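You operate a simulated robot arm through the tools that you are given. There is no shell and no other tool. Be economical: measure what you need, move in short steps, check, and stop when the job is done.

You are at the controls of a simulated two-armed robot. One attempt, no reset.

JOB
On the dining table, fold the green checked cloth in half.

The check looks at the end state, three seconds after you hand in, the way a careful person would. Anything else that was tipped, shoved, dropped, spilled or broken makes it a failure. Flat cloth is picked up by pressing the open fingertips on it (5 to 10 N) and closing them slowly along it; thin cloth reads only 2 to 8 mm in the jaws.

ROBOT AND FRAMES
Two 7-joint arms with two-finger parallel grippers on one trunk, on a base that drives. Base frame: it is fixed to the floor where the robot stands at the start and does not move with it; the origin is under the middle of the robot, x ahead of it, y to its left, z up; the surface under the hand at the start is at about z = 0.75. Units: m, rad, N and s.
The left shoulder is at the start at [0.232, 0.171, 1.001], the right one opposite. Places, roughly: dining table [1, -0.1, 0.8]. Payload 4.4 kg a hand.
The TCP of each hand is the grasp point between the finger pads, 0.023 m short of the fingertips. In the tool frame z runs along the fingers and y along their closing line. Largest opening 0.094 m; finger width 0.038, thickness 0.01; the body of the gripper, 0.054 by 0.096 m, starts 0.039 m behind the TCP.
Orientation is told as [roll, pitch, yaw] about the base's x, y, z axes, in that order, counted from this pose: with the fingers straight down and closing along the base's y, the tool's x points along the base's -x, its y along +y and its z along -z.

CONTROLS
- The arms move only by the tool play_rows. It takes "left_plan", "right_plan" or both (then of equal length, played together; a hand with none holds still); each is a list that holds one entry, the list of rows, each a list of 7 numbers: the finger opening in m, from 0 to 0.094, then the shift along the base's x, y, z in units of 20 mm (1.0 is 20 mm), then the turn, a rotation vector about the base's x, y, z in units of 6 degrees (1.0 is 6 degrees). In form: [[[hand, dx, dy, dz, wx, wy, wz], ...]]. A call has 1 to 10 rows; each row shifts and turns the commanded pose from where the row before left it. A call with a number of a shift or a turn outside -1 to 1 is refused whole. Rows are played at 5 a second. More than 0.05 m and 0.15 rad between two rows, or a gripper value outside its range, and nothing of the call is played. A pose out of reach is approached as far as the arm can. The call stops where the force on the tool passes 40 N (or 10 N more than at its start, if that is more) or the arm is blocked; 0.2 s more then pass. Each finger travels about 0.072 m/s and halts on what it meets, pressing with about 27 N; the grip force reading is that of the motor and also rises with nothing between the fingers. The clock runs only during rows and for 0.2 s after the last one: add rows that do not move to give the fingers time. It gives the time, the measured TCP pose, the force on the tool (base axes), the opening and the grip force at its end, in the units of the frame above (readings bear some noise), with the torque about the TCP (base axes, N m) and any sound that the robot's microphone picked up.
- Cameras (640 x 400 px; columns grow to the right, rows downward): "scene" is now at [0.3759, -0.0311, 1.1193]; the picture's right is [-0.35, -0.94, 0.00], its down [-0.52, 0.20, -0.83] and it looks along [0.78, -0.29, -0.55] (base axes); focal length 214 px, centre (320, 200). "left" rides on the left gripper at [0.086, -0.016, -0.075] in its tool frame; the picture's right is [0.18, 0.98, 0.00], its down [-0.58, 0.11, -0.81] and it looks along [-0.79, 0.15, 0.59] (tool axes); focal length 243 px, centre (320, 200). "right" rides on the right gripper at [0.086, 0.016, -0.074] in its tool frame; the picture's right is [-0.18, 0.98, 0.00], its down [-0.58, -0.11, -0.81] and it looks along [-0.79, -0.15, 0.59] (tool axes); focal length 243 px, centre (320, 200). There is no depth. A picture from a camera that has moved, and an enlarged one, comes with that camera's place and axes in the base frame and with its lens.
- get_image(camera): a new picture of that camera. The clock stands still meanwhile.
- lift_body(by): slides the trunk up (or, below 0, down) by that many m; the arms and the scene camera ride with it, the base frame stays. It gives what a move gives, with no picture.
- drive_base(legs): drives the robot by 1 to 6 legs, each [ahead, left, turn to the left] in m, m and rad, along the robot's own axes; the way and the turn of a leg run together, so that a leg with both is an arc; at most 1.5 m and 3.142 rad a leg. The arms and the cameras ride along, it lands a little off, and it stops where it bumps. It gives what a move gives.
- turn_head(pan, tilt): turns the head with the scene camera to pan (to the left, within 1.396 rad either way) and tilt (down, from -0.506 to 1.204), counted from straight ahead of the robot. It gives what a move gives.
- inspect(camera, box): a new picture of the part [left, top, right, bottom] of that camera's present view, enlarged. The clock stands still meanwhile.
- close_job(): hands the job in; it is judged then, once.

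Work in short steps. Places have to be worked out from the pictures, the camera data and where the tool is seen: move nearer, look again, correct. Check each grasp and each placing, and mend what went wrong. You have 120 turns and 108 pictures in all, those below and enlarged ones among them. Open the grippers and draw the arms clear of the work before you hand the job in, unless the task says otherwise; then end with one line.

The tools are called after "Call:" as name(argument=value, ...) on one line, values as JSON. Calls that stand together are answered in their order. play_rows: Moves the arms, as the interface text tells. Its arguments: {"type":"object","properties":{"left_plan":{"type":"array"},"right_plan":{"type":"array"}},"required":[]} The other tools are called the same way: lift_body (by) slides the trunk up or down; drive_base (legs) drives the base; turn_head (pan, tilt) turns the head that bears the scene camera; get_image (camera) takes a picture; inspect (camera, box) takes an enlarged picture of a part of a camera's view; close_job () hands the job in.

At the start:

```text
t: 0.0
left_tcp_pos: [0.6311, 0.0843, 0.9927]
left_orientation: [-0.001, 0.0, -0.001]
left_wrist_force: [-0.7, 0.8, 0.3]
left_wrist_torque: [0.0, -0.03, -0.01]
left_gripper_width: 0.0943
left_gripper_force: 0.0
right_tcp_pos: [0.4826, -0.4114, 0.9758]
right_orientation: [-0.001, 0.001, 0.0]
right_wrist_force: [-0.3, 0.6, 0.7]
right_wrist_torque: [0.01, 0.02, 0.01]
right_gripper_width: 0.094
right_gripper_force: 0.1
trunk travel left (down, up): [-0.025, 0.363]
robot x, y, heading: [0.0012, -0.0006, 0.005]
head pan, tilt: [-0.36, 0.586]
```

scene: 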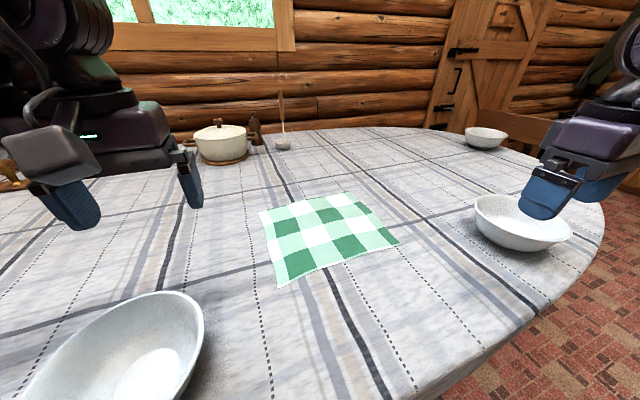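
right: 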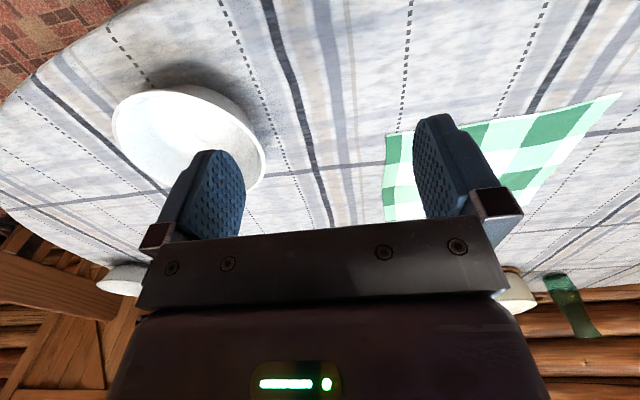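
left: 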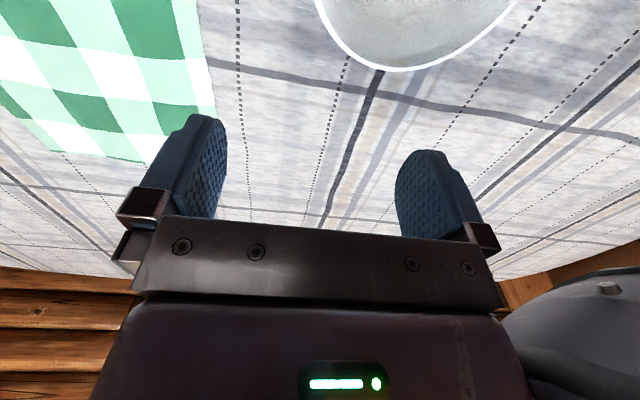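

I estimate the cloth spans x 0.65–0.91 and y -0.04 to -0.335. I'll enlarge it to get accurate corners.

Call:
inspect(camera="scene", box=[230, 170, 422, 290])

Call:
inspect(camera="scene", box=[0, 80, 320, 400])

```text
3.33 times, centred on (326, 230) of scene
camera zoom: at [0.3759, -0.0311, 1.1193], right [-0.35, -0.94, 0.0], down [-0.52, 0.2, -0.83], along [0.78, -0.29, -0.55], focal length 715 px, centre (300, 100)
```

zoom: 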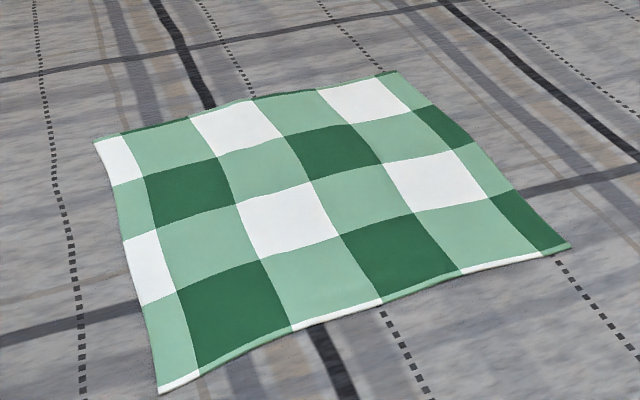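

```text
1.25 times, centred on (160, 240) of scene
camera zoom: at [0.3759, -0.0311, 1.1193], right [-0.35, -0.94, 0.0], down [-0.52, 0.2, -0.83], along [0.78, -0.29, -0.55], focal length 268 px, centre (520, 150)
```

zoom: 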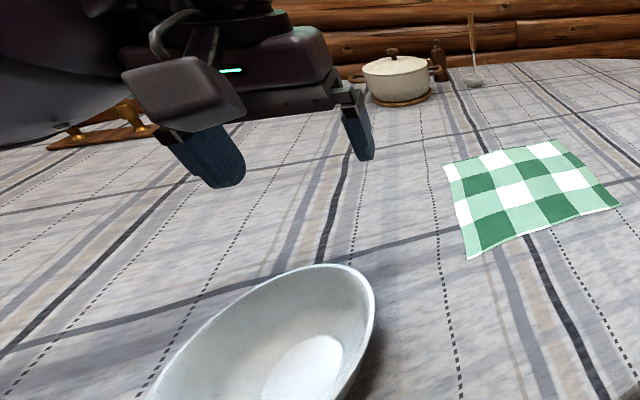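

Corner estimates are near-left D (0.639,-0.041), near-right C (0.652,-0.341), far-left A (0.902,-0.036) and far-right B (0.915,-0.336). I'll bring both hands above the near corners, about 6 cm up, with a narrow opening.

Call:
play_rows(left_plan=[[[0.03, 0.11, -0.76, -0.815, 0, 0, 0], [0.03, 0.11, -0.76, -0.815, 0, 0, 0], [0.03, 0.11, -0.76, -0.815, 0, 0, 0], [0.03, 0.11, -0.76, -0.815, 0, 0, 0], [0.03, 0.11, -0.76, -0.815, 0, 0, 0], [0.03, 0.11, -0.76, -0.815, 0, 0, 0], [0.03, 0.11, -0.76, -0.815, 0, 0, 0], [0.03, 0.11, -0.76, -0.815, 0, 0, 0], [0.03, 0.11, -0.76, -0.815, 0, 0, 0], [0.03, 0.11, -0.76, -0.815, 0, 0, 0]]], right_plan=[[[0.03, 0.91, 0.485, -0.73, 0, 0, 0], [0.03, 0.91, 0.485, -0.73, 0, 0, 0], [0.03, 0.91, 0.485, -0.73, 0, 0, 0], [0.03, 0.91, 0.485, -0.73, 0, 0, 0], [0.03, 0.91, 0.485, -0.73, 0, 0, 0], [0.03, 0.91, 0.485, -0.73, 0, 0, 0], [0.03, 0.91, 0.485, -0.73, 0, 0, 0], [0.03, 0.91, 0.485, -0.73, 0, 0, 0], [0.03, 0.91, 0.485, -0.73, 0, 0, 0], [0.03, 0.91, 0.485, -0.73, 0, 0, 0]]])

Call:
get_image(camera="scene")

Call:
get_image(camera="left")

Call:
get_image(camera="right")

```text
t: 2.2
left_tcp_pos: [0.6515, -0.0681, 0.8298]
left_orientation: [-0.001, -0.001, 0.001]
left_wrist_force: [0.4, -0.2, 0.3]
left_wrist_torque: [0.01, 0.0, 0.0]
left_gripper_width: 0.0301
left_gripper_force: 0.0
right_tcp_pos: [0.6667, -0.3162, 0.8272]
right_orientation: [0.0, 0.002, -0.001]
right_wrist_force: [-0.4, -0.1, -0.5]
right_wrist_torque: [0.03, 0.02, 0.01]
right_gripper_width: 0.0297
right_gripper_force: 0.1
trunk travel left (down, up): [-0.025, 0.363]
robot x, y, heading: [-0.0003, -0.0004, 0.002]
head pan, tilt: [-0.36, 0.586]
```

```text
102 pictures are left
camera scene: at [0.3766, -0.0312, 1.1189], right [-0.35, -0.94, 0.0], down [-0.52, 0.2, -0.83], along [0.78, -0.29, -0.55], focal length 214 px, centre (320, 200)
```

scene: 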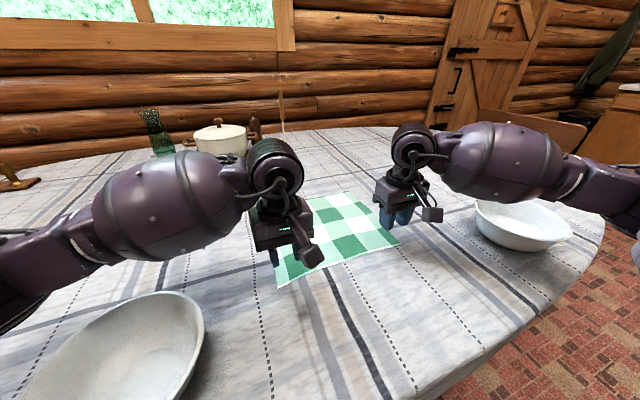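

```text
101 pictures are left
camera left: at [0.5656, -0.0846, 0.9052], right [-0.18, 0.98, 0.0], down [0.58, 0.11, 0.81], along [0.79, 0.15, -0.59], focal length 243 px, centre (320, 200)
```

left: 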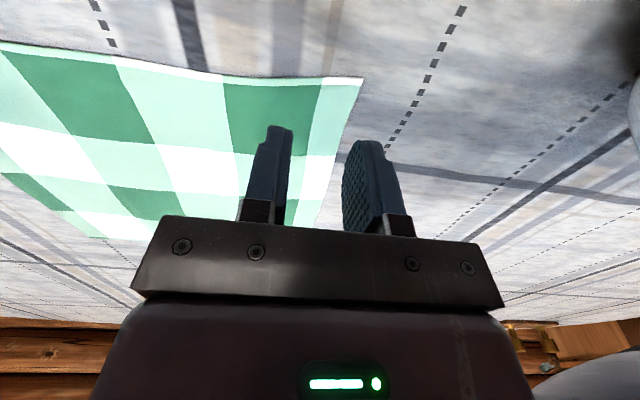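

```text
100 pictures are left
camera right: at [0.5807, -0.3016, 0.9006], right [0.18, 0.98, 0.0], down [0.58, -0.11, 0.81], along [0.79, -0.15, -0.59], focal length 243 px, centre (320, 200)
```

right: 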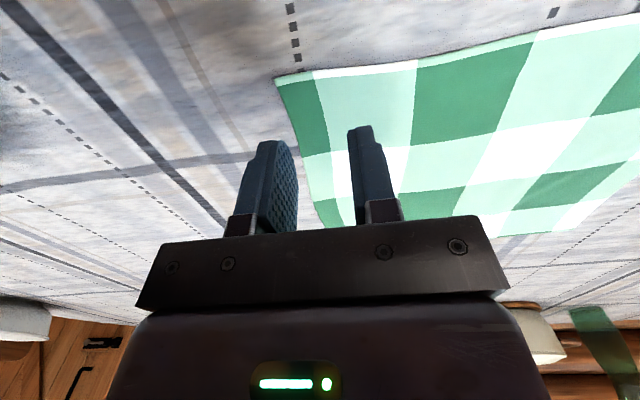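

The wrist cameras confirm the corners at D (0.638,-0.043) and C (0.651,-0.343). I'll lower both hands to just above the cloth.

Call:
play_rows(left_plan=[[[0.03, 0, -0.2, -0.8, 0, 0, 0], [0.03, 0, 0, -0.8, 0, 0, 0], [0.03, 0, 0, -0.6, 0, 0, 0], [0.03, 0, 0, -0.2, 0, 0, 0], [0.03, 0, 0, -0.1, 0, 0, 0], [0.03, 0, 0, 0, 0, 0, 0]]], right_plan=[[[0.03, -0.1, 0.1, -0.8, 0, 0, 0], [0.03, 0, 0, -0.8, 0, 0, 0], [0.03, 0, 0, -0.5, 0, 0, 0], [0.03, 0, 0, -0.15, 0, 0, 0], [0.03, 0, 0, -0.1, 0, 0, 0], [0.03, 0, 0, 0, 0, 0, 0]]])

```text
t: 3.6
left_tcp_pos: [0.6527, -0.0719, 0.7783]
left_orientation: [0.0, 0.002, -0.002]
left_wrist_force: [1.0, 0.6, -0.4]
left_wrist_torque: [0.0, 0.01, -0.02]
left_gripper_width: 0.03
left_gripper_force: 0.0
right_tcp_pos: [0.6628, -0.3148, 0.7832]
right_orientation: [0.001, 0.0, 0.002]
right_wrist_force: [0.3, 0.3, 0.9]
right_wrist_torque: [-0.06, 0.01, -0.03]
right_gripper_width: 0.0299
right_gripper_force: 0.0
trunk travel left (down, up): [-0.025, 0.363]
robot x, y, heading: [0.0022, -0.0012, 0.005]
head pan, tilt: [-0.36, 0.586]
```

Neither hand is in contact yet. I'll step down gently until I read about 5–10 N.

Call:
play_rows(left_plan=[[[0.03, 0, 0, -0.15, 0, 0, 0], [0.03, 0, 0, -0.1, 0, 0, 0], [0.03, 0, 0, 0, 0, 0, 0]]], right_plan=[[[0.03, 0, 0, -0.25, 0, 0, 0], [0.03, 0, 0, -0.2, 0, 0, 0], [0.03, 0, 0, 0, 0, 0, 0]]])

```text
t: 4.4
left_tcp_pos: [0.6528, -0.0705, 0.7744]
left_orientation: [0.0, -0.002, 0.001]
left_wrist_force: [-0.6, -0.3, 0.1]
left_wrist_torque: [0.02, -0.04, 0.0]
left_gripper_width: 0.03
left_gripper_force: 0.0
right_tcp_pos: [0.6631, -0.3135, 0.7746]
right_orientation: [0.0, -0.002, 0.0]
right_wrist_force: [1.1, -1.7, 3.5]
right_wrist_torque: [-0.04, -0.01, 0.04]
right_gripper_width: 0.0302
right_gripper_force: 0.2
trunk travel left (down, up): [-0.025, 0.363]
robot x, y, heading: [-0.0024, -0.0026, 0.001]
head pan, tilt: [-0.36, 0.586]
```

The right hand is just touching at 3.5 N and the left is about to touch. I'll go slightly lower.

Call:
play_rows(left_plan=[[[0.03, 0, 0, -0.12, 0, 0, 0], [0.03, 0, 0, -0.06, 0, 0, 0], [0.03, 0, 0, 0, 0, 0, 0]]], right_plan=[[[0.03, 0, 0, -0.08, 0, 0, 0], [0.03, 0, 0, 0, 0, 0, 0], [0.03, 0, 0, 0, 0, 0, 0]]])

```text
t: 5.2
left_tcp_pos: [0.6514, -0.0724, 0.7739]
left_orientation: [-0.002, -0.006, 0.0]
left_wrist_force: [2.3, 4.2, 25.1]
left_wrist_torque: [0.45, 0.0, -0.06]
left_gripper_width: 0.0301
left_gripper_force: 0.0
right_tcp_pos: [0.6633, -0.3138, 0.7742]
right_orientation: [-0.002, -0.004, 0.001]
right_wrist_force: [2.1, -1.0, 5.8]
right_wrist_torque: [-0.06, -0.08, -0.02]
right_gripper_width: 0.0301
right_gripper_force: 0.2
trunk travel left (down, up): [-0.025, 0.363]
robot x, y, heading: [-0.0003, 0.0027, -0.004]
head pan, tilt: [-0.36, 0.586]
```

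The left hand presses too hard (25 N) and the right is good at 5.8 N. I'll ease the left.

Call:
play_rows(left_plan=[[[0.03, 0, 0, 0.08, 0, 0, 0], [0.03, 0, 0, 0, 0, 0, 0]]], right_plan=[[[0.03, 0, 0, 0, 0, 0, 0], [0.03, 0, 0, 0, 0, 0, 0]]])

```text
t: 5.8
left_tcp_pos: [0.6515, -0.0709, 0.774]
left_orientation: [0.001, -0.002, 0.0]
left_wrist_force: [4.9, 2.2, 22.9]
left_wrist_torque: [0.35, -0.12, -0.11]
left_gripper_width: 0.0301
left_gripper_force: 0.0
right_tcp_pos: [0.6623, -0.3129, 0.7735]
right_orientation: [0.001, -0.004, 0.0]
right_wrist_force: [2.8, -2.1, 12.3]
right_wrist_torque: [-0.09, -0.04, 0.04]
right_gripper_width: 0.0298
right_gripper_force: 0.1
trunk travel left (down, up): [-0.025, 0.363]
robot x, y, heading: [0.0034, -0.0017, 0.001]
head pan, tilt: [-0.36, 0.586]
```

Call:
play_rows(left_plan=[[[0.03, 0, 0, 0.08, 0, 0, 0], [0.03, 0, 0, 0, 0, 0, 0]]], right_plan=[[[0.03, 0, 0, 0.02, 0, 0, 0], [0.03, 0, 0, 0, 0, 0, 0]]])

```text
t: 6.4
left_tcp_pos: [0.6506, -0.0722, 0.7748]
left_orientation: [0.0, 0.0, 0.0]
left_wrist_force: [4.6, -0.6, 10.2]
left_wrist_torque: [0.08, -0.16, -0.05]
left_gripper_width: 0.0297
left_gripper_force: 0.1
right_tcp_pos: [0.6621, -0.3138, 0.7742]
right_orientation: [0.001, -0.003, 0.0]
right_wrist_force: [4.1, -0.2, 20.9]
right_wrist_torque: [-0.07, -0.03, 0.03]
right_gripper_width: 0.0297
right_gripper_force: 0.1
trunk travel left (down, up): [-0.025, 0.363]
robot x, y, heading: [0.0014, 0.0017, -0.004]
head pan, tilt: [-0.36, 0.586]
```

The left is at 10 N, but the right has crept up to 21 N. I'll ease the right and then close both slowly.

Call:
play_rows(left_plan=[[[0.028, 0, 0, 0, 0, 0, 0], [0.025, 0, 0, 0, 0, 0, 0], [0.021, 0, 0, 0, 0, 0, 0], [0.017, 0, 0, 0, 0, 0, 0], [0.013, 0, 0, 0, 0, 0, 0], [0.009, 0, 0, 0, 0, 0, 0], [0.005, 0, 0, 0, 0, 0, 0], [0.0, 0, 0, 0, 0, 0, 0], [0.0, 0, 0, 0, 0, 0, 0]]], right_plan=[[[0.03, 0, 0, 0.08, 0, 0, 0], [0.025, 0, 0, 0, 0, 0, 0], [0.021, 0, 0, 0, 0, 0, 0], [0.017, 0, 0, 0, 0, 0, 0], [0.013, 0, 0, 0, 0, 0, 0], [0.009, 0, 0, 0, 0, 0, 0], [0.005, 0, 0, 0, 0, 0, 0], [0.0, 0, 0, 0, 0, 0, 0], [0.0, 0, 0, 0, 0, 0, 0]]])

Call:
get_image(camera="left")

Call:
get_image(camera="right")

```text
t: 8.4
left_tcp_pos: [0.6513, -0.0702, 0.7751]
left_orientation: [-0.001, -0.001, -0.001]
left_wrist_force: [1.8, -15.1, 6.8]
left_wrist_torque: [-0.36, -0.06, -0.18]
left_gripper_width: 0.002
left_gripper_force: 26.8
right_tcp_pos: [0.664, -0.3125, 0.7747]
right_orientation: [0.002, -0.001, 0.001]
right_wrist_force: [-0.8, 16.3, 2.5]
right_wrist_torque: [0.4, -0.03, 0.18]
right_gripper_width: 0.002
right_gripper_force: 27.4
trunk travel left (down, up): [-0.025, 0.363]
robot x, y, heading: [-0.0036, -0.0004, 0.001]
head pan, tilt: [-0.36, 0.586]
```

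```text
99 pictures are left
camera left: at [0.5651, -0.0883, 0.8498], right [-0.18, 0.98, 0.0], down [0.58, 0.11, 0.81], along [0.79, 0.15, -0.59], focal length 243 px, centre (320, 200)
```

left: 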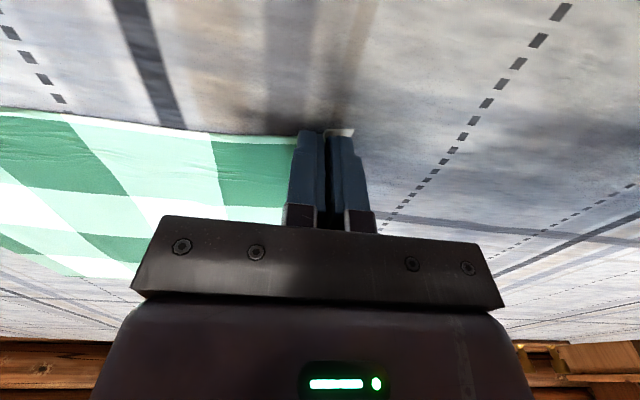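

```text
98 pictures are left
camera right: at [0.5767, -0.2985, 0.8485], right [0.18, 0.98, 0.0], down [0.58, -0.11, 0.81], along [0.79, -0.15, -0.59], focal length 243 px, centre (320, 200)
```

right: 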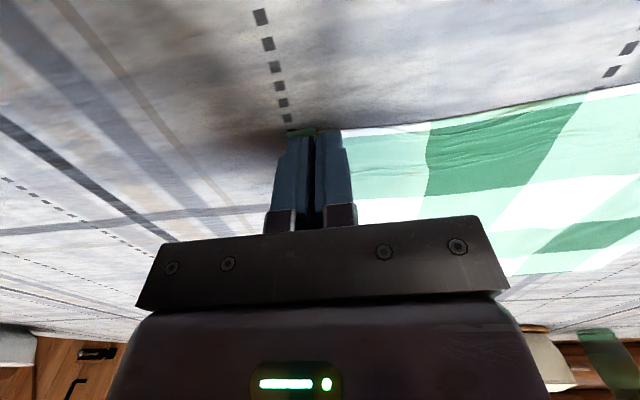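

Both hands read 2 mm, and the 15 N side pull suggests taut cloth is held. I'll ease the hands slightly together, lift about 4 cm, and look.

Call:
play_rows(left_plan=[[[0.0, 0, -0.15, 0.2, 0, 0, 0], [0.0, 0.05, 0, 0.5, 0, 0, 0], [0.0, 0.15, 0, 0.6, 0, 0, 0], [0.0, 0.2, 0, 0.6, 0, 0, 0], [0, 0, 0, 0, 0, 0, 0]]], right_plan=[[[0.0, 0, 0.15, 0.2, 0, 0, 0], [0.0, 0.05, 0, 0.5, 0, 0, 0], [0.0, 0.15, 0, 0.6, 0, 0, 0], [0.0, 0.2, 0, 0.6, 0, 0, 0], [0, 0, 0, 0, 0, 0, 0]]])

Call:
get_image(camera="left")

Call:
get_image(camera="right")

Call:
inspect(camera="scene", box=[200, 140, 488, 320])

```text
t: 9.6
left_tcp_pos: [0.66, -0.0755, 0.8122]
left_orientation: [0.0, -0.002, -0.002]
left_wrist_force: [0.6, -8.1, 0.1]
left_wrist_torque: [-0.2, -0.03, -0.08]
left_gripper_width: 0.0021
left_gripper_force: 26.8
right_tcp_pos: [0.6712, -0.3117, 0.811]
right_orientation: [0.0, -0.001, 0.0]
right_wrist_force: [-1.0, 8.0, -0.6]
right_wrist_torque: [0.21, -0.02, 0.11]
right_gripper_width: 0.0016
right_gripper_force: 27.1
trunk travel left (down, up): [-0.025, 0.363]
robot x, y, heading: [0.0009, 0.0001, -0.003]
head pan, tilt: [-0.36, 0.586]
```

```text
97 pictures are left
camera left: at [0.5728, -0.0911, 0.8871], right [-0.18, 0.98, 0.0], down [0.58, 0.11, 0.81], along [0.79, 0.15, -0.59], focal length 243 px, centre (320, 200)
```

left: 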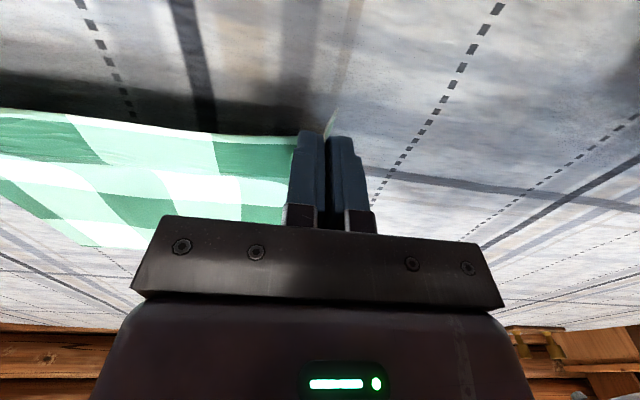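

```text
96 pictures are left
camera right: at [0.5855, -0.2976, 0.886], right [0.18, 0.98, 0.0], down [0.58, -0.11, 0.81], along [0.79, -0.15, -0.59], focal length 243 px, centre (320, 200)
```

right: 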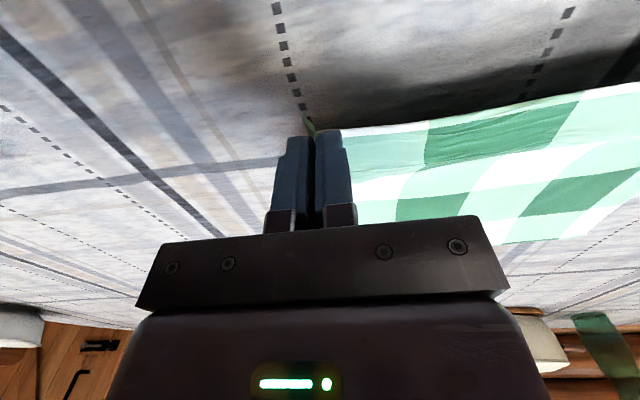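

```text
2.22 times, centred on (344, 230) of scene
camera zoom: at [0.376, -0.0311, 1.1191], right [-0.35, -0.94, 0.0], down [-0.52, 0.2, -0.83], along [0.78, -0.29, -0.55], focal length 477 px, centre (267, 133)
```

zoom: 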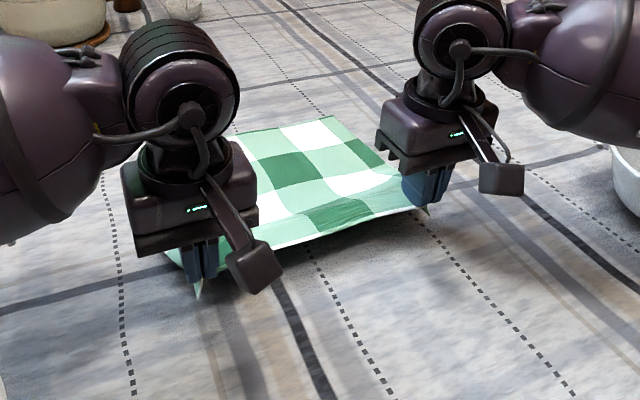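

Both corners are held cleanly, with only tiny tips showing below the fingers. I'll carry the edge up and over to the midpoint, easing the tension a little.

Call:
play_rows(left_plan=[[[0, 0.75, -0.1, 1, 0, 0, 0], [0, 1, 0, 0.9, 0, 0, 0], [0, 1, 0, 0.7, 0, 0, 0], [0, 1, 0, 0.5, 0, 0, 0], [0, 1, 0, 0.3, 0, 0, 0], [0, 1, 0, 0.1, 0, 0, 0], [0, 0, 0, 0, 0, 0, 0]]], right_plan=[[[0, 0.75, 0.1, 1, 0, 0, 0], [0, 1, 0, 0.9, 0, 0, 0], [0, 1, 0, 0.7, 0, 0, 0], [0, 1, 0, 0.5, 0, 0, 0], [0, 1, 0, 0.3, 0, 0, 0], [0, 1, 0, 0.1, 0, 0, 0], [0, 0, 0, 0, 0, 0, 0]]])

Call:
get_image(camera="scene")

Call:
get_image(camera="right")

```text
t: 11.2
left_tcp_pos: [0.7755, -0.0769, 0.8824]
left_orientation: [0.0, -0.001, -0.001]
left_wrist_force: [0.0, -0.8, 0.5]
left_wrist_torque: [0.0, 0.0, -0.02]
left_gripper_width: 0.0017
left_gripper_force: 27.4
right_tcp_pos: [0.7861, -0.3102, 0.8815]
right_orientation: [0.001, 0.0, 0.0]
right_wrist_force: [-0.5, 1.1, 0.0]
right_wrist_torque: [0.02, 0.0, 0.01]
right_gripper_width: 0.0018
right_gripper_force: 27.1
trunk travel left (down, up): [-0.025, 0.363]
robot x, y, heading: [0.002, -0.0015, -0.0]
head pan, tilt: [-0.36, 0.586]
```

```text
94 pictures are left
camera scene: at [0.3757, -0.0311, 1.1194], right [-0.35, -0.94, 0.0], down [-0.52, 0.2, -0.83], along [0.78, -0.29, -0.55], focal length 214 px, centre (320, 200)
```

scene: 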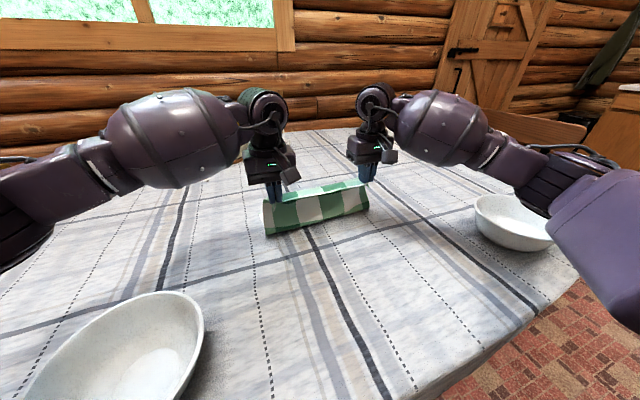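

```text
93 pictures are left
camera right: at [0.6997, -0.2946, 0.955], right [0.18, 0.98, 0.0], down [0.58, -0.11, 0.81], along [0.79, -0.15, -0.59], focal length 243 px, centre (320, 200)
```

right: 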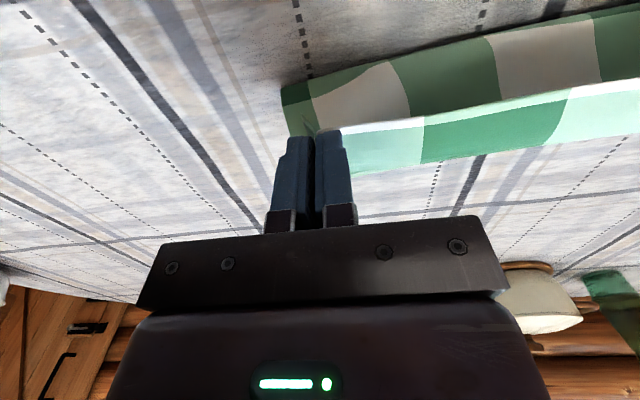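

The cloth hangs evenly between the hands, and the far half is still in place with its edge at x≈0.914. I'll carry on over and down to just above the far edge.

Call:
play_rows(left_plan=[[[0, 1, 0.1, -0.1, 0, 0, 0], [0, 1, 0.1, -0.3, 0, 0, 0], [0, 1, 0, -0.5, 0, 0, 0], [0, 1, 0, -0.7, 0, 0, 0], [0, 1, 0, -0.8, 0, 0, 0], [0, 0.7, 0, -0.8, 0, 0, 0], [0, 0.1, 0, -0.6, 0, 0, 0], [0, 0, 0, 0, 0, 0, 0]]], right_plan=[[[0, 1, 0.1, -0.1, 0, 0, 0], [0, 1, 0, -0.3, 0, 0, 0], [0, 1, 0, -0.5, 0, 0, 0], [0, 1, 0, -0.7, 0, 0, 0], [0, 1, 0, -0.8, 0, 0, 0], [0, 0.7, 0, -0.8, 0, 0, 0], [0, 0.1, 0, -0.6, 0, 0, 0], [0, 0, 0, 0, 0, 0, 0]]])

Call:
inspect(camera="scene", box=[200, 120, 424, 260])

Call:
get_image(camera="right")

Call:
get_image(camera="left")

```text
t: 13.0
left_tcp_pos: [0.8907, -0.0727, 0.8053]
left_orientation: [0.0, 0.0, 0.001]
left_wrist_force: [0.1, -2.4, -0.3]
left_wrist_torque: [-0.07, -0.02, -0.04]
left_gripper_width: 0.002
left_gripper_force: 26.8
right_tcp_pos: [0.9026, -0.3071, 0.8074]
right_orientation: [0.0, -0.001, -0.001]
right_wrist_force: [0.3, 2.1, -0.1]
right_wrist_torque: [0.03, 0.01, 0.09]
right_gripper_width: 0.0017
right_gripper_force: 27.0
trunk travel left (down, up): [-0.025, 0.363]
robot x, y, heading: [0.0023, -0.0009, 0.001]
head pan, tilt: [-0.36, 0.586]
```

```text
2.86 times, centred on (312, 190) of scene
camera zoom: at [0.3757, -0.0311, 1.1194], right [-0.35, -0.94, 0.0], down [-0.52, 0.2, -0.83], along [0.78, -0.29, -0.55], focal length 613 px, centre (343, 229)
```

zoom: 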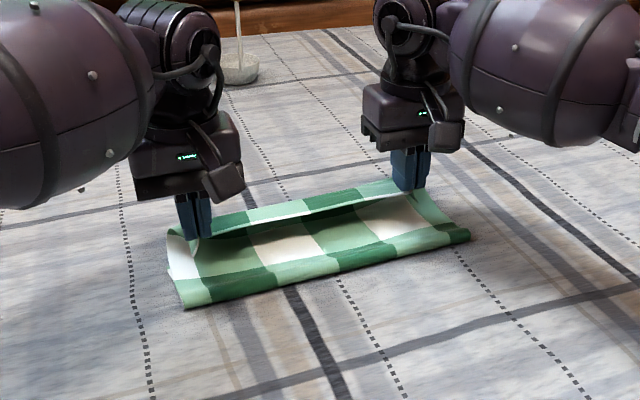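

```text
91 pictures are left
camera right: at [0.8159, -0.292, 0.8815], right [0.18, 0.98, 0.0], down [0.58, -0.11, 0.81], along [0.79, -0.15, -0.59], focal length 243 px, centre (320, 200)
```

right: 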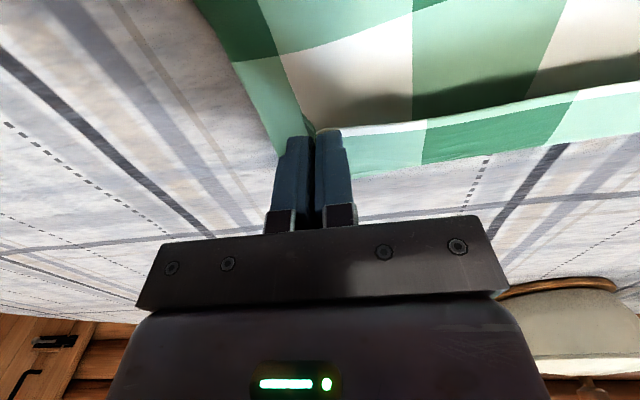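

```text
90 pictures are left
camera left: at [0.8044, -0.0888, 0.8819], right [-0.18, 0.98, 0.0], down [0.58, 0.11, 0.81], along [0.79, 0.15, -0.59], focal length 243 px, centre (320, 200)
```

left: 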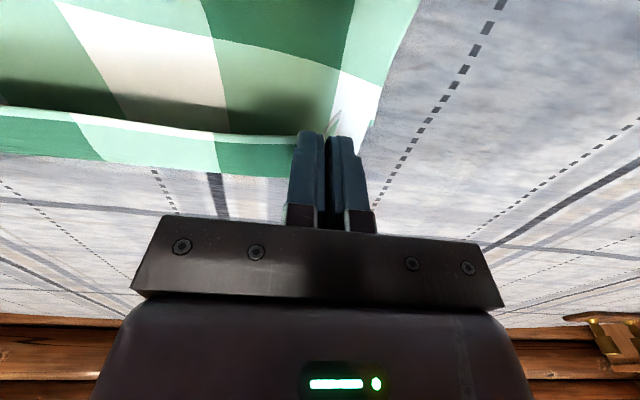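

The edge is in place, but a lip about 2.5 cm wide is curled back on top because the jaws didn't turn with the cloth. I'll pitch the wrists forward a bit, if reach allows, so the lip uncurls before release.

Call:
play_rows(left_plan=[[[0, 0, 0, 0.3, 0, 1, 0], [0, 0, 0, 0.3, 0, 1, 0], [0, 0, 0, 0.2, 0, 1, 0], [0, 0, 0, 0, 0, 1, 0], [0, 0, 0, 0, 0, 0, 0]]], right_plan=[[[0, 0, 0, 0.3, 0, 1, 0], [0, 0, 0, 0.3, 0, 1, 0], [0, 0, 0, 0.2, 0, 1, 0], [0, 0, 0, 0, 0, 1, 0], [0, 0, 0, 0, 0, 0, 0]]])

Call:
inspect(camera="scene", box=[200, 120, 424, 260])

Call:
get_image(camera="right")

```text
t: 14.2
left_tcp_pos: [0.8599, -0.0606, 0.824]
left_orientation: [-0.005, 0.418, -0.006]
left_wrist_force: [5.8, -33.7, 0.2]
left_wrist_torque: [-0.86, -0.14, 0.09]
left_gripper_width: 0.0021
left_gripper_force: 26.6
left hand out of reach, approached as far as the arm can: row 2, 3, 4
right_tcp_pos: [0.9006, -0.3044, 0.8223]
right_orientation: [0.007, 0.421, 0.007]
right_wrist_force: [-5.1, 33.9, 1.3]
right_wrist_torque: [0.92, 0.17, -0.02]
right_gripper_width: 0.0021
right_gripper_force: 27.4
trunk travel left (down, up): [-0.025, 0.363]
robot x, y, heading: [-0.0016, 0.0002, 0.005]
head pan, tilt: [-0.36, 0.586]
```

```text
2.86 times, centred on (312, 190) of scene
camera zoom: at [0.3757, -0.0314, 1.1194], right [-0.35, -0.94, 0.0], down [-0.52, 0.2, -0.83], along [0.78, -0.29, -0.55], focal length 613 px, centre (343, 229)
```

zoom: 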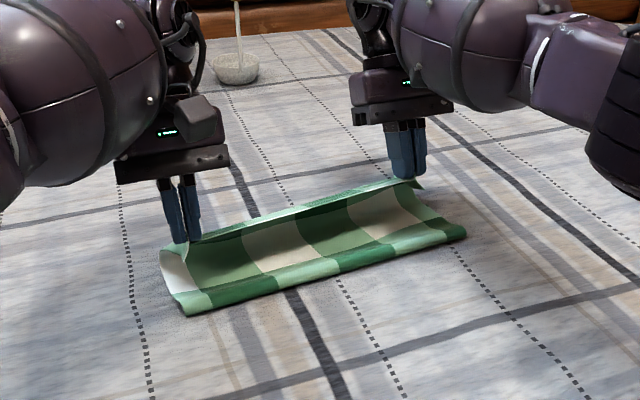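

```text
88 pictures are left
camera right: at [0.8541, -0.2902, 0.9255], right [0.16, 0.98, -0.07], down [0.86, -0.11, 0.5], along [0.48, -0.14, -0.86], focal length 243 px, centre (320, 200)
```

right: 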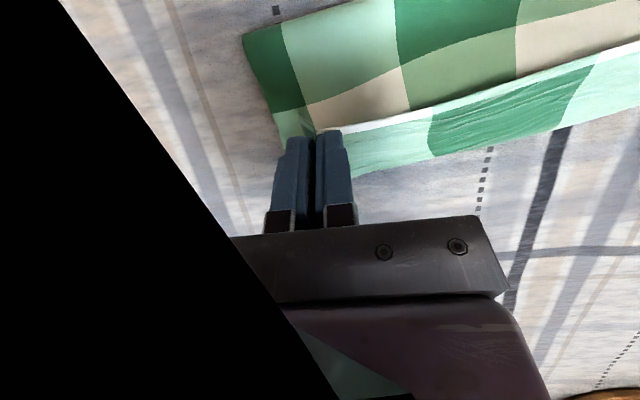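

The left arm ran out of reach at x≈0.86 and the cloth is now tight (34 N). I'll bring the right hand back level with it and ease the tension.

Call:
play_rows(left_plan=[[[0, -0.5, -0.2, 0, 0, 0, 0], [0, -0.5, -0.1, 0, 0, 0, 0], [0, -0.5, 0, 0, 0, 0, 0], [0, 0, 0, 0, 0, 0, 0]]], right_plan=[[[0, -0.6, 0.1, 0, 0, 0, 0], [0, -0.6, 0, 0, 0, 0, 0], [0, -0.3, 0, 0, 0, 0, 0], [0, 0, 0, 0, 0, 0, 0]]])

Call:
inspect(camera="scene", box=[200, 120, 424, 260])

Call:
get_image(camera="right")

Call:
get_image(camera="left")

```text
t: 15.2
left_tcp_pos: [0.8315, -0.0629, 0.8252]
left_orientation: [0.001, 0.419, 0.0]
left_wrist_force: [3.8, -25.8, -0.8]
left_wrist_torque: [-0.66, -0.09, 0.07]
left_gripper_width: 0.002
left_gripper_force: 26.6
right_tcp_pos: [0.8731, -0.3036, 0.8212]
right_orientation: [0.003, 0.42, 0.002]
right_wrist_force: [-4.8, 25.1, -0.9]
right_wrist_torque: [0.64, 0.13, 0.01]
right_gripper_width: 0.002
right_gripper_force: 27.2
trunk travel left (down, up): [-0.025, 0.363]
robot x, y, heading: [-0.0005, -0.0041, 0.002]
head pan, tilt: [-0.36, 0.586]
```

```text
2.86 times, centred on (312, 190) of scene
camera zoom: at [0.3759, -0.0311, 1.1193], right [-0.35, -0.94, 0.0], down [-0.52, 0.2, -0.83], along [0.78, -0.29, -0.55], focal length 613 px, centre (343, 229)
```

zoom: 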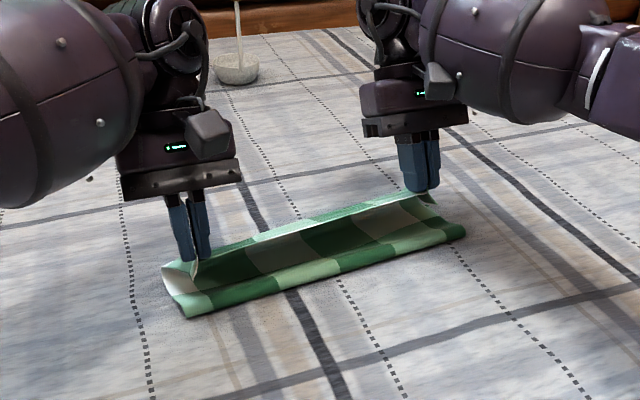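

```text
86 pictures are left
camera right: at [0.8246, -0.2896, 0.9249], right [0.17, 0.98, -0.07], down [0.86, -0.11, 0.5], along [0.48, -0.15, -0.86], focal length 243 px, centre (320, 200)
```

right: 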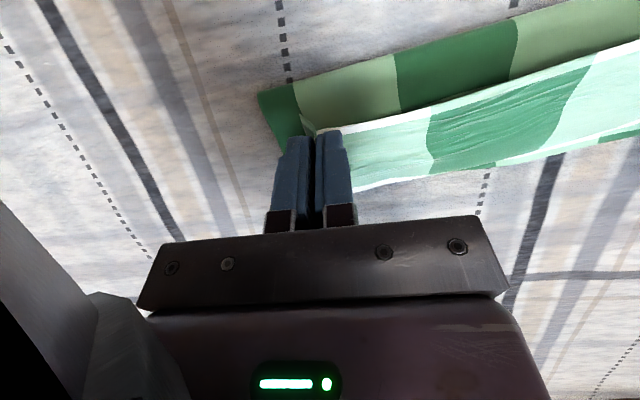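

```text
85 pictures are left
camera left: at [0.7836, -0.0795, 0.9283], right [-0.17, 0.98, 0.07], down [0.86, 0.11, 0.5], along [0.48, 0.15, -0.86], focal length 243 px, centre (320, 200)
```

left: 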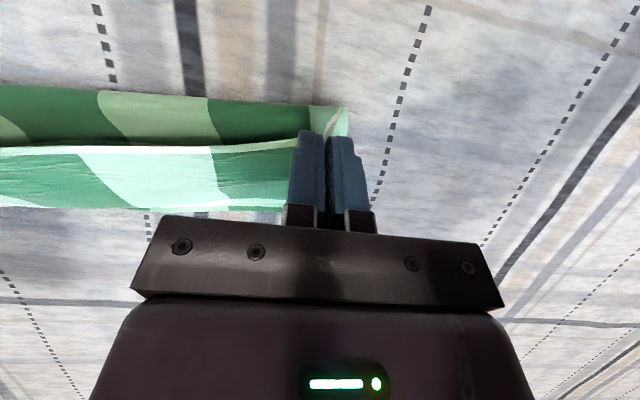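

The left hand is at x=0.83 and the right at 0.873, so the edge is skewed. I'll level them (left 0.853, right 0.866), ease the tension, and lower to z≈0.80.

Call:
play_rows(left_plan=[[[0, 0.5, -0.2, 0, 0, 0, 0], [0, 0.5, -0.1, -0.2, 0, 0, 0], [0, 0.1, 0, -0.4, 0, 0, 0], [0, 0, 0, -0.4, 0, 0, 0], [0, 0, 0, 0, 0, 0, 0]]], right_plan=[[[0, -0.3, 0, 0, 0, 0, 0], [0, -0.05, 0, -0.2, 0, 0, 0], [0, 0, 0, -0.4, 0, 0, 0], [0, 0, 0, -0.4, 0, 0, 0], [0, 0, 0, 0, 0, 0, 0]]])

Call:
inspect(camera="scene", box=[200, 120, 424, 260])

```text
t: 16.4
left_tcp_pos: [0.854, -0.0686, 0.8044]
left_orientation: [0.001, 0.417, 0.0]
left_wrist_force: [0.5, -7.2, 0.1]
left_wrist_torque: [-0.17, -0.03, 0.0]
left_gripper_width: 0.0016
left_gripper_force: 27.2
right_tcp_pos: [0.8653, -0.3051, 0.8033]
right_orientation: [0.0, 0.419, 0.0]
right_wrist_force: [-0.1, 6.7, 0.2]
right_wrist_torque: [0.2, 0.03, -0.01]
right_gripper_width: 0.002
right_gripper_force: 27.1
trunk travel left (down, up): [-0.025, 0.363]
robot x, y, heading: [-0.0002, 0.0001, 0.001]
head pan, tilt: [-0.36, 0.586]
```

```text
2.86 times, centred on (312, 190) of scene
camera zoom: at [0.3757, -0.0311, 1.1194], right [-0.35, -0.94, 0.0], down [-0.52, 0.2, -0.83], along [0.78, -0.29, -0.55], focal length 613 px, centre (343, 229)
```

zoom: 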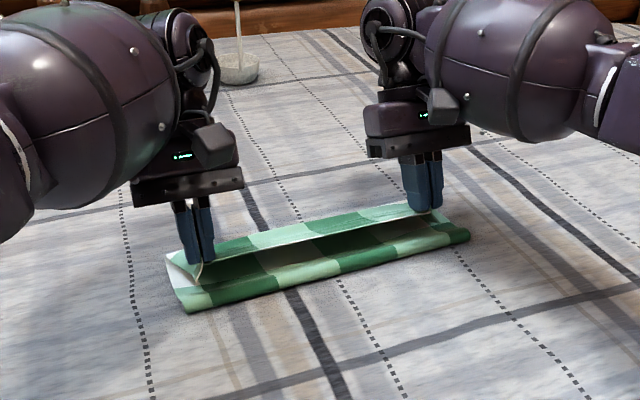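

I'll release here by opening both hands gently, then lift straight up and see how the lip settles.

Call:
play_rows(left_plan=[[[0.01, 0, 0, 0, 0, 0, 0], [0.025, 0, 0, 0, 0, 0, 0], [0.03, 0, 0, 0, 0, 0, 0], [0.03, 0, 0, 0.3, 0, 0, 0], [0.03, 0, 0, 0.8, 0, 0, 0], [0.03, 0, 0, 1, 0, 0, 0], [0.03, 0, 0, 1, 0, 0, 0]]], right_plan=[[[0.01, 0, 0, 0, 0, 0, 0], [0.025, 0, 0, 0, 0, 0, 0], [0.03, 0, 0, 0, 0, 0, 0], [0.03, 0, 0, 0.3, 0, 0, 0], [0.03, 0, 0, 0.8, 0, 0, 0], [0.03, 0, 0, 1, 0, 0, 0], [0.03, 0, 0, 1, 0, 0, 0]]])

Call:
inspect(camera="scene", box=[200, 120, 424, 260])

Call:
get_image(camera="right")

Call:
get_image(camera="left")

```text
t: 18.0
left_tcp_pos: [0.8531, -0.0687, 0.8667]
left_orientation: [-0.001, 0.418, 0.001]
left_wrist_force: [0.0, 0.1, -0.2]
left_wrist_torque: [0.01, -0.01, 0.03]
left_gripper_width: 0.0299
left_gripper_force: 0.0
right_tcp_pos: [0.8669, -0.3043, 0.8667]
right_orientation: [0.002, 0.416, -0.001]
right_wrist_force: [0.3, 0.4, 0.2]
right_wrist_torque: [0.0, 0.0, -0.03]
right_gripper_width: 0.03
right_gripper_force: 0.1
trunk travel left (down, up): [-0.025, 0.363]
robot x, y, heading: [0.0045, -0.0027, -0.0]
head pan, tilt: [-0.36, 0.586]
```

```text
2.86 times, centred on (312, 190) of scene
camera zoom: at [0.3749, -0.0309, 1.1198], right [-0.35, -0.94, 0.0], down [-0.52, 0.2, -0.83], along [0.78, -0.29, -0.55], focal length 613 px, centre (343, 229)
```

zoom: 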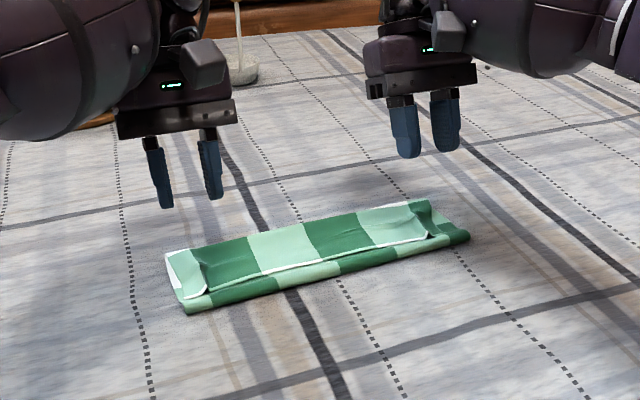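

```text
82 pictures are left
camera right: at [0.8184, -0.29, 0.969], right [0.17, 0.98, -0.07], down [0.86, -0.11, 0.5], along [0.48, -0.15, -0.86], focal length 243 px, centre (320, 200)
```

right: 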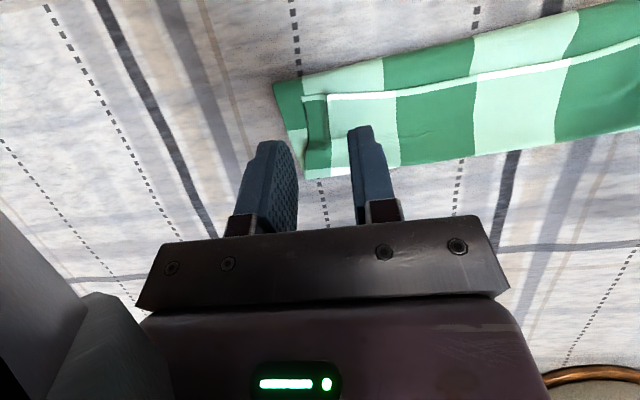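

```text
81 pictures are left
camera left: at [0.8048, -0.0851, 0.9718], right [-0.17, 0.98, 0.07], down [0.86, 0.11, 0.5], along [0.48, 0.15, -0.86], focal length 243 px, centre (320, 200)
```

left: 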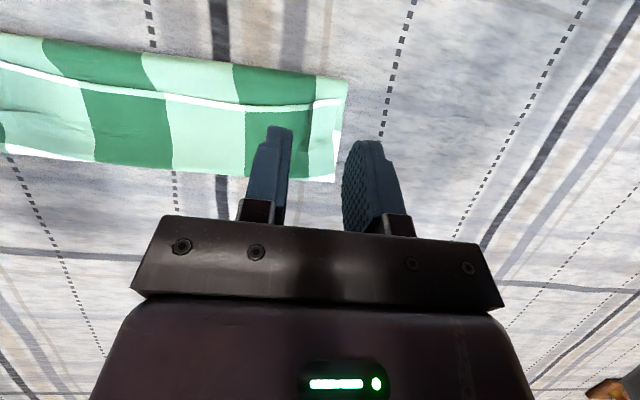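

The lip is folded back on top, so the cloth is now three layers with its edge at x≈0.835 facing me. I'll undo this: go vertical, re-grip the lip edge, unfold it flat towards me, then redo it with a better grip. First I'll position above the lip corners.

Call:
play_rows(left_plan=[[[0.034, -0.1, -0.2, 0, 0, -1, 0], [0.034, -0.1, -0.2, 0, 0, -1, 0], [0.034, -0.1, -0.1, 0, 0, -1, 0], [0.034, 0, 0, -0.5, 0, -1, 0], [0.034, 0, 0, -1, 0, 0, 0], [0.034, 0, 0, -1, 0, 0, 0], [0.034, 0, 0, 0, 0, 0, 0]]], right_plan=[[[0.034, -0.25, 0.1, 0, 0, -1, 0], [0.034, -0.25, 0, 0, 0, -1, 0], [0.034, -0.2, 0, 0, 0, -1, 0], [0.034, 0, 0, -0.5, 0, -1, 0], [0.034, 0, 0, -1, 0, 0, 0], [0.034, 0, 0, -1, 0, 0, 0], [0.034, 0, 0, 0, 0, 0, 0]]])

Call:
get_image(camera="left")

Call:
get_image(camera="right")

```text
t: 19.6
left_tcp_pos: [0.8475, -0.0789, 0.8171]
left_orientation: [0.002, -0.001, -0.001]
left_wrist_force: [0.2, 0.0, 0.8]
left_wrist_torque: [0.06, -0.02, -0.01]
left_gripper_width: 0.034
left_gripper_force: 0.0
right_tcp_pos: [0.8503, -0.3027, 0.8159]
right_orientation: [0.001, -0.002, 0.0]
right_wrist_force: [0.2, -0.8, 0.2]
right_wrist_torque: [-0.02, 0.01, -0.01]
right_gripper_width: 0.0342
right_gripper_force: 0.0
trunk travel left (down, up): [-0.025, 0.363]
robot x, y, heading: [0.0009, -0.0018, 0.002]
head pan, tilt: [-0.36, 0.586]
```

```text
80 pictures are left
camera left: at [0.7608, -0.0952, 0.8918], right [-0.18, 0.98, 0.0], down [0.58, 0.11, 0.81], along [0.79, 0.15, -0.59], focal length 243 px, centre (320, 200)
```

left: 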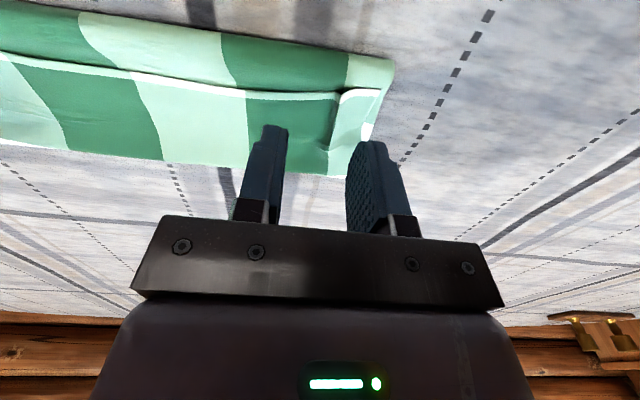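

```text
79 pictures are left
camera right: at [0.7656, -0.2884, 0.8889], right [0.18, 0.98, 0.0], down [0.58, -0.11, 0.81], along [0.79, -0.15, -0.59], focal length 243 px, centre (320, 200)
```

right: 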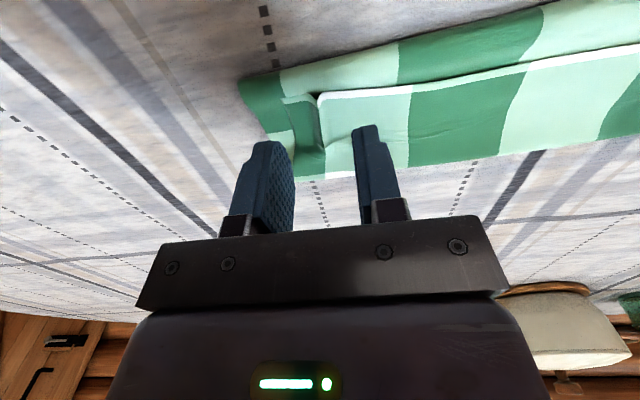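

The puckers left from my first grip sit at y≈-0.069 and -0.304, which makes them good handles. I'll centre on them and go down to light contact.

Call:
play_rows(left_plan=[[[0.034, 0.25, 0.4, -0.6, 0, 0, 0], [0.034, 0, 0, -0.6, 0, 0, 0], [0.034, 0, 0, -0.3, 0, 0, 0], [0.034, 0, 0, -0.2, 0, 0, 0], [0.034, 0, 0, 0, 0, 0, 0]]], right_plan=[[[0.034, 0.35, 0, -0.6, 0, 0, 0], [0.034, 0, 0, -0.6, 0, 0, 0], [0.034, 0, 0, -0.3, 0, 0, 0], [0.034, 0, 0, -0.2, 0, 0, 0], [0.034, 0, 0, 0, 0, 0, 0]]])

```text
t: 20.8
left_tcp_pos: [0.853, -0.0713, 0.7807]
left_orientation: [0.0, 0.002, 0.0]
left_wrist_force: [-0.4, -0.4, 0.0]
left_wrist_torque: [-0.02, 0.01, 0.0]
left_gripper_width: 0.034
left_gripper_force: 0.1
right_tcp_pos: [0.8582, -0.3026, 0.7792]
right_orientation: [0.001, 0.0, -0.001]
right_wrist_force: [-0.7, -0.6, -0.2]
right_wrist_torque: [0.01, 0.01, 0.01]
right_gripper_width: 0.0339
right_gripper_force: 0.1
trunk travel left (down, up): [-0.025, 0.363]
robot x, y, heading: [0.0008, 0.0005, 0.001]
head pan, tilt: [-0.36, 0.586]
```

There's no contact force yet. I'll go down 2 mm and close slowly so that mainly the top layer is taken.

Call:
play_rows(left_plan=[[[0.034, 0, 0, -0.15, 0, 0, 0], [0.034, 0, 0, 0, 0, 0, 0], [0.028, 0, 0, 0, 0, 0, 0], [0.022, 0, 0, 0, 0, 0, 0], [0.016, 0, 0, 0, 0, 0, 0], [0.01, 0, 0, 0, 0, 0, 0], [0.005, 0, 0, 0, 0, 0, 0], [0.0, 0, 0, 0, 0, 0, 0], [0, 0, 0, 0, 0, 0, 0]]], right_plan=[[[0.034, 0, 0, -0.1, 0, 0, 0], [0.034, 0, 0, 0, 0, 0, 0], [0.028, 0, 0, 0, 0, 0, 0], [0.022, 0, 0, 0, 0, 0, 0], [0.016, 0, 0, 0, 0, 0, 0], [0.01, 0, 0, 0, 0, 0, 0], [0.005, 0, 0, 0, 0, 0, 0], [0.0, 0, 0, 0, 0, 0, 0], [0, 0, 0, 0, 0, 0, 0]]])

Call:
get_image(camera="left")

Call:
get_image(camera="right")

```text
t: 22.8
left_tcp_pos: [0.8519, -0.0717, 0.7794]
left_orientation: [0.001, 0.001, -0.002]
left_wrist_force: [0.5, 0.0, 0.9]
left_wrist_torque: [-0.02, -0.03, 0.01]
left_gripper_width: 0.0015
left_gripper_force: 27.0
right_tcp_pos: [0.8585, -0.3031, 0.778]
right_orientation: [0.001, 0.0, -0.001]
right_wrist_force: [-1.5, 0.6, 0.2]
right_wrist_torque: [0.0, -0.01, 0.06]
right_gripper_width: 0.002
right_gripper_force: 27.0
trunk travel left (down, up): [-0.025, 0.363]
robot x, y, heading: [0.0015, 0.0006, 0.001]
head pan, tilt: [-0.36, 0.586]
```

```text
78 pictures are left
camera left: at [0.7658, -0.088, 0.855], right [-0.18, 0.98, 0.0], down [0.58, 0.11, 0.81], along [0.79, 0.15, -0.59], focal length 243 px, centre (320, 200)
```

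left: 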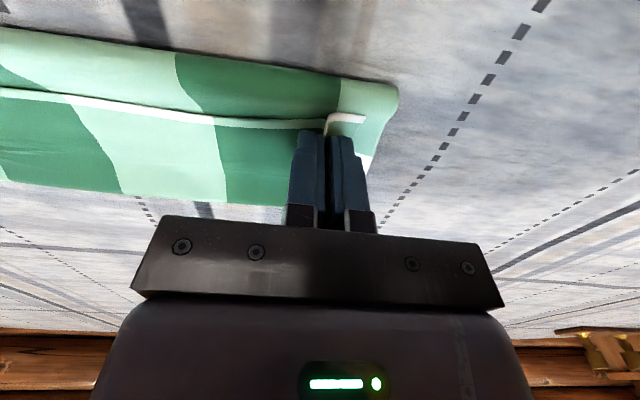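

```text
77 pictures are left
camera right: at [0.7723, -0.2882, 0.8521], right [0.18, 0.98, 0.0], down [0.58, -0.11, 0.81], along [0.79, -0.15, -0.59], focal length 243 px, centre (320, 200)
```

right: 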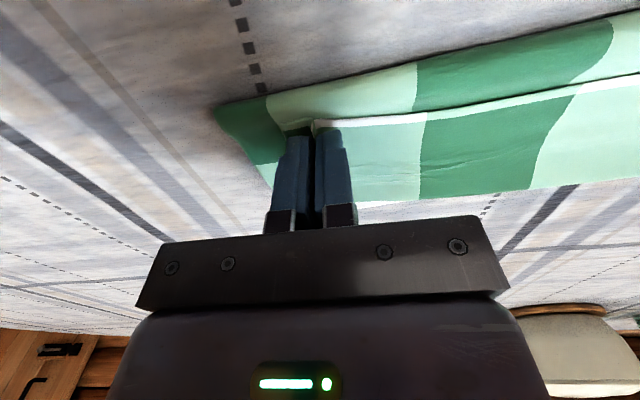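

Both lip corners are gripped. I'll unfold by lifting and carrying the edge back towards me.

Call:
play_rows(left_plan=[[[0, 0, 0, 0.6, 0, 0, 0], [0, -0.3, 0, 1, 0, 0, 0], [0, -0.7, 0, 1, 0, 0, 0], [0, -1, 0, 0.8, 0, 0, 0], [0, -1, 0, 0.5, 0, 0, 0], [0, -1, 0, 0.2, 0, 0, 0], [0, -1, 0, 0, 0, 0, 0], [0, 0, 0, 0, 0, 0, 0]]], right_plan=[[[0, 0, 0, 0.6, 0, 0, 0], [0, -0.3, 0, 1, 0, 0, 0], [0, -0.7, 0, 1, 0, 0, 0], [0, -1, 0, 0.8, 0, 0, 0], [0, -1, 0, 0.5, 0, 0, 0], [0, -1, 0, 0.2, 0, 0, 0], [0, -1, 0, 0, 0, 0, 0], [0, 0, 0, 0, 0, 0, 0]]])

Call:
get_image(camera="scene")

Call:
get_image(camera="right")

```text
t: 24.6
left_tcp_pos: [0.7532, -0.0718, 0.8614]
left_orientation: [0.0, 0.0, 0.001]
left_wrist_force: [0.3, -0.6, -0.6]
left_wrist_torque: [-0.02, 0.05, -0.05]
left_gripper_width: 0.0018
left_gripper_force: 27.7
right_tcp_pos: [0.7593, -0.3036, 0.8598]
right_orientation: [0.0, 0.001, 0.0]
right_wrist_force: [0.3, -0.1, 0.2]
right_wrist_torque: [-0.02, -0.01, -0.02]
right_gripper_width: 0.0019
right_gripper_force: 27.7
trunk travel left (down, up): [-0.025, 0.363]
robot x, y, heading: [-0.0009, -0.003, 0.002]
head pan, tilt: [-0.36, 0.586]
```

```text
76 pictures are left
camera scene: at [0.3761, -0.0311, 1.1191], right [-0.35, -0.94, 0.0], down [-0.52, 0.2, -0.83], along [0.78, -0.29, -0.55], focal length 214 px, centre (320, 200)
```

scene: 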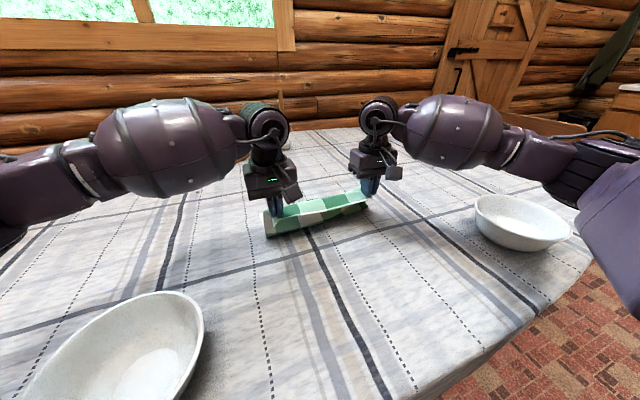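

```text
75 pictures are left
camera right: at [0.6729, -0.2884, 0.934], right [0.18, 0.98, 0.0], down [0.58, -0.11, 0.81], along [0.79, -0.15, -0.59], focal length 243 px, centre (320, 200)
```

right: 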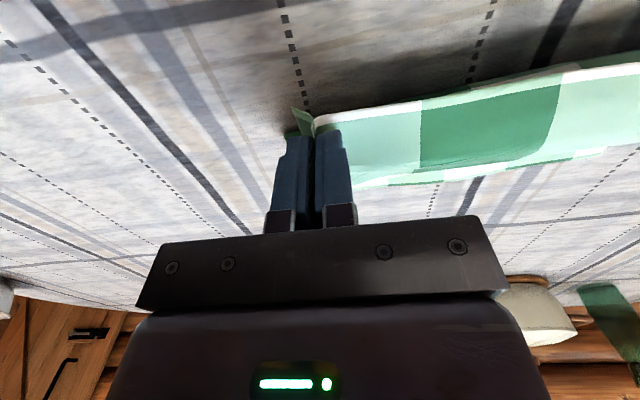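

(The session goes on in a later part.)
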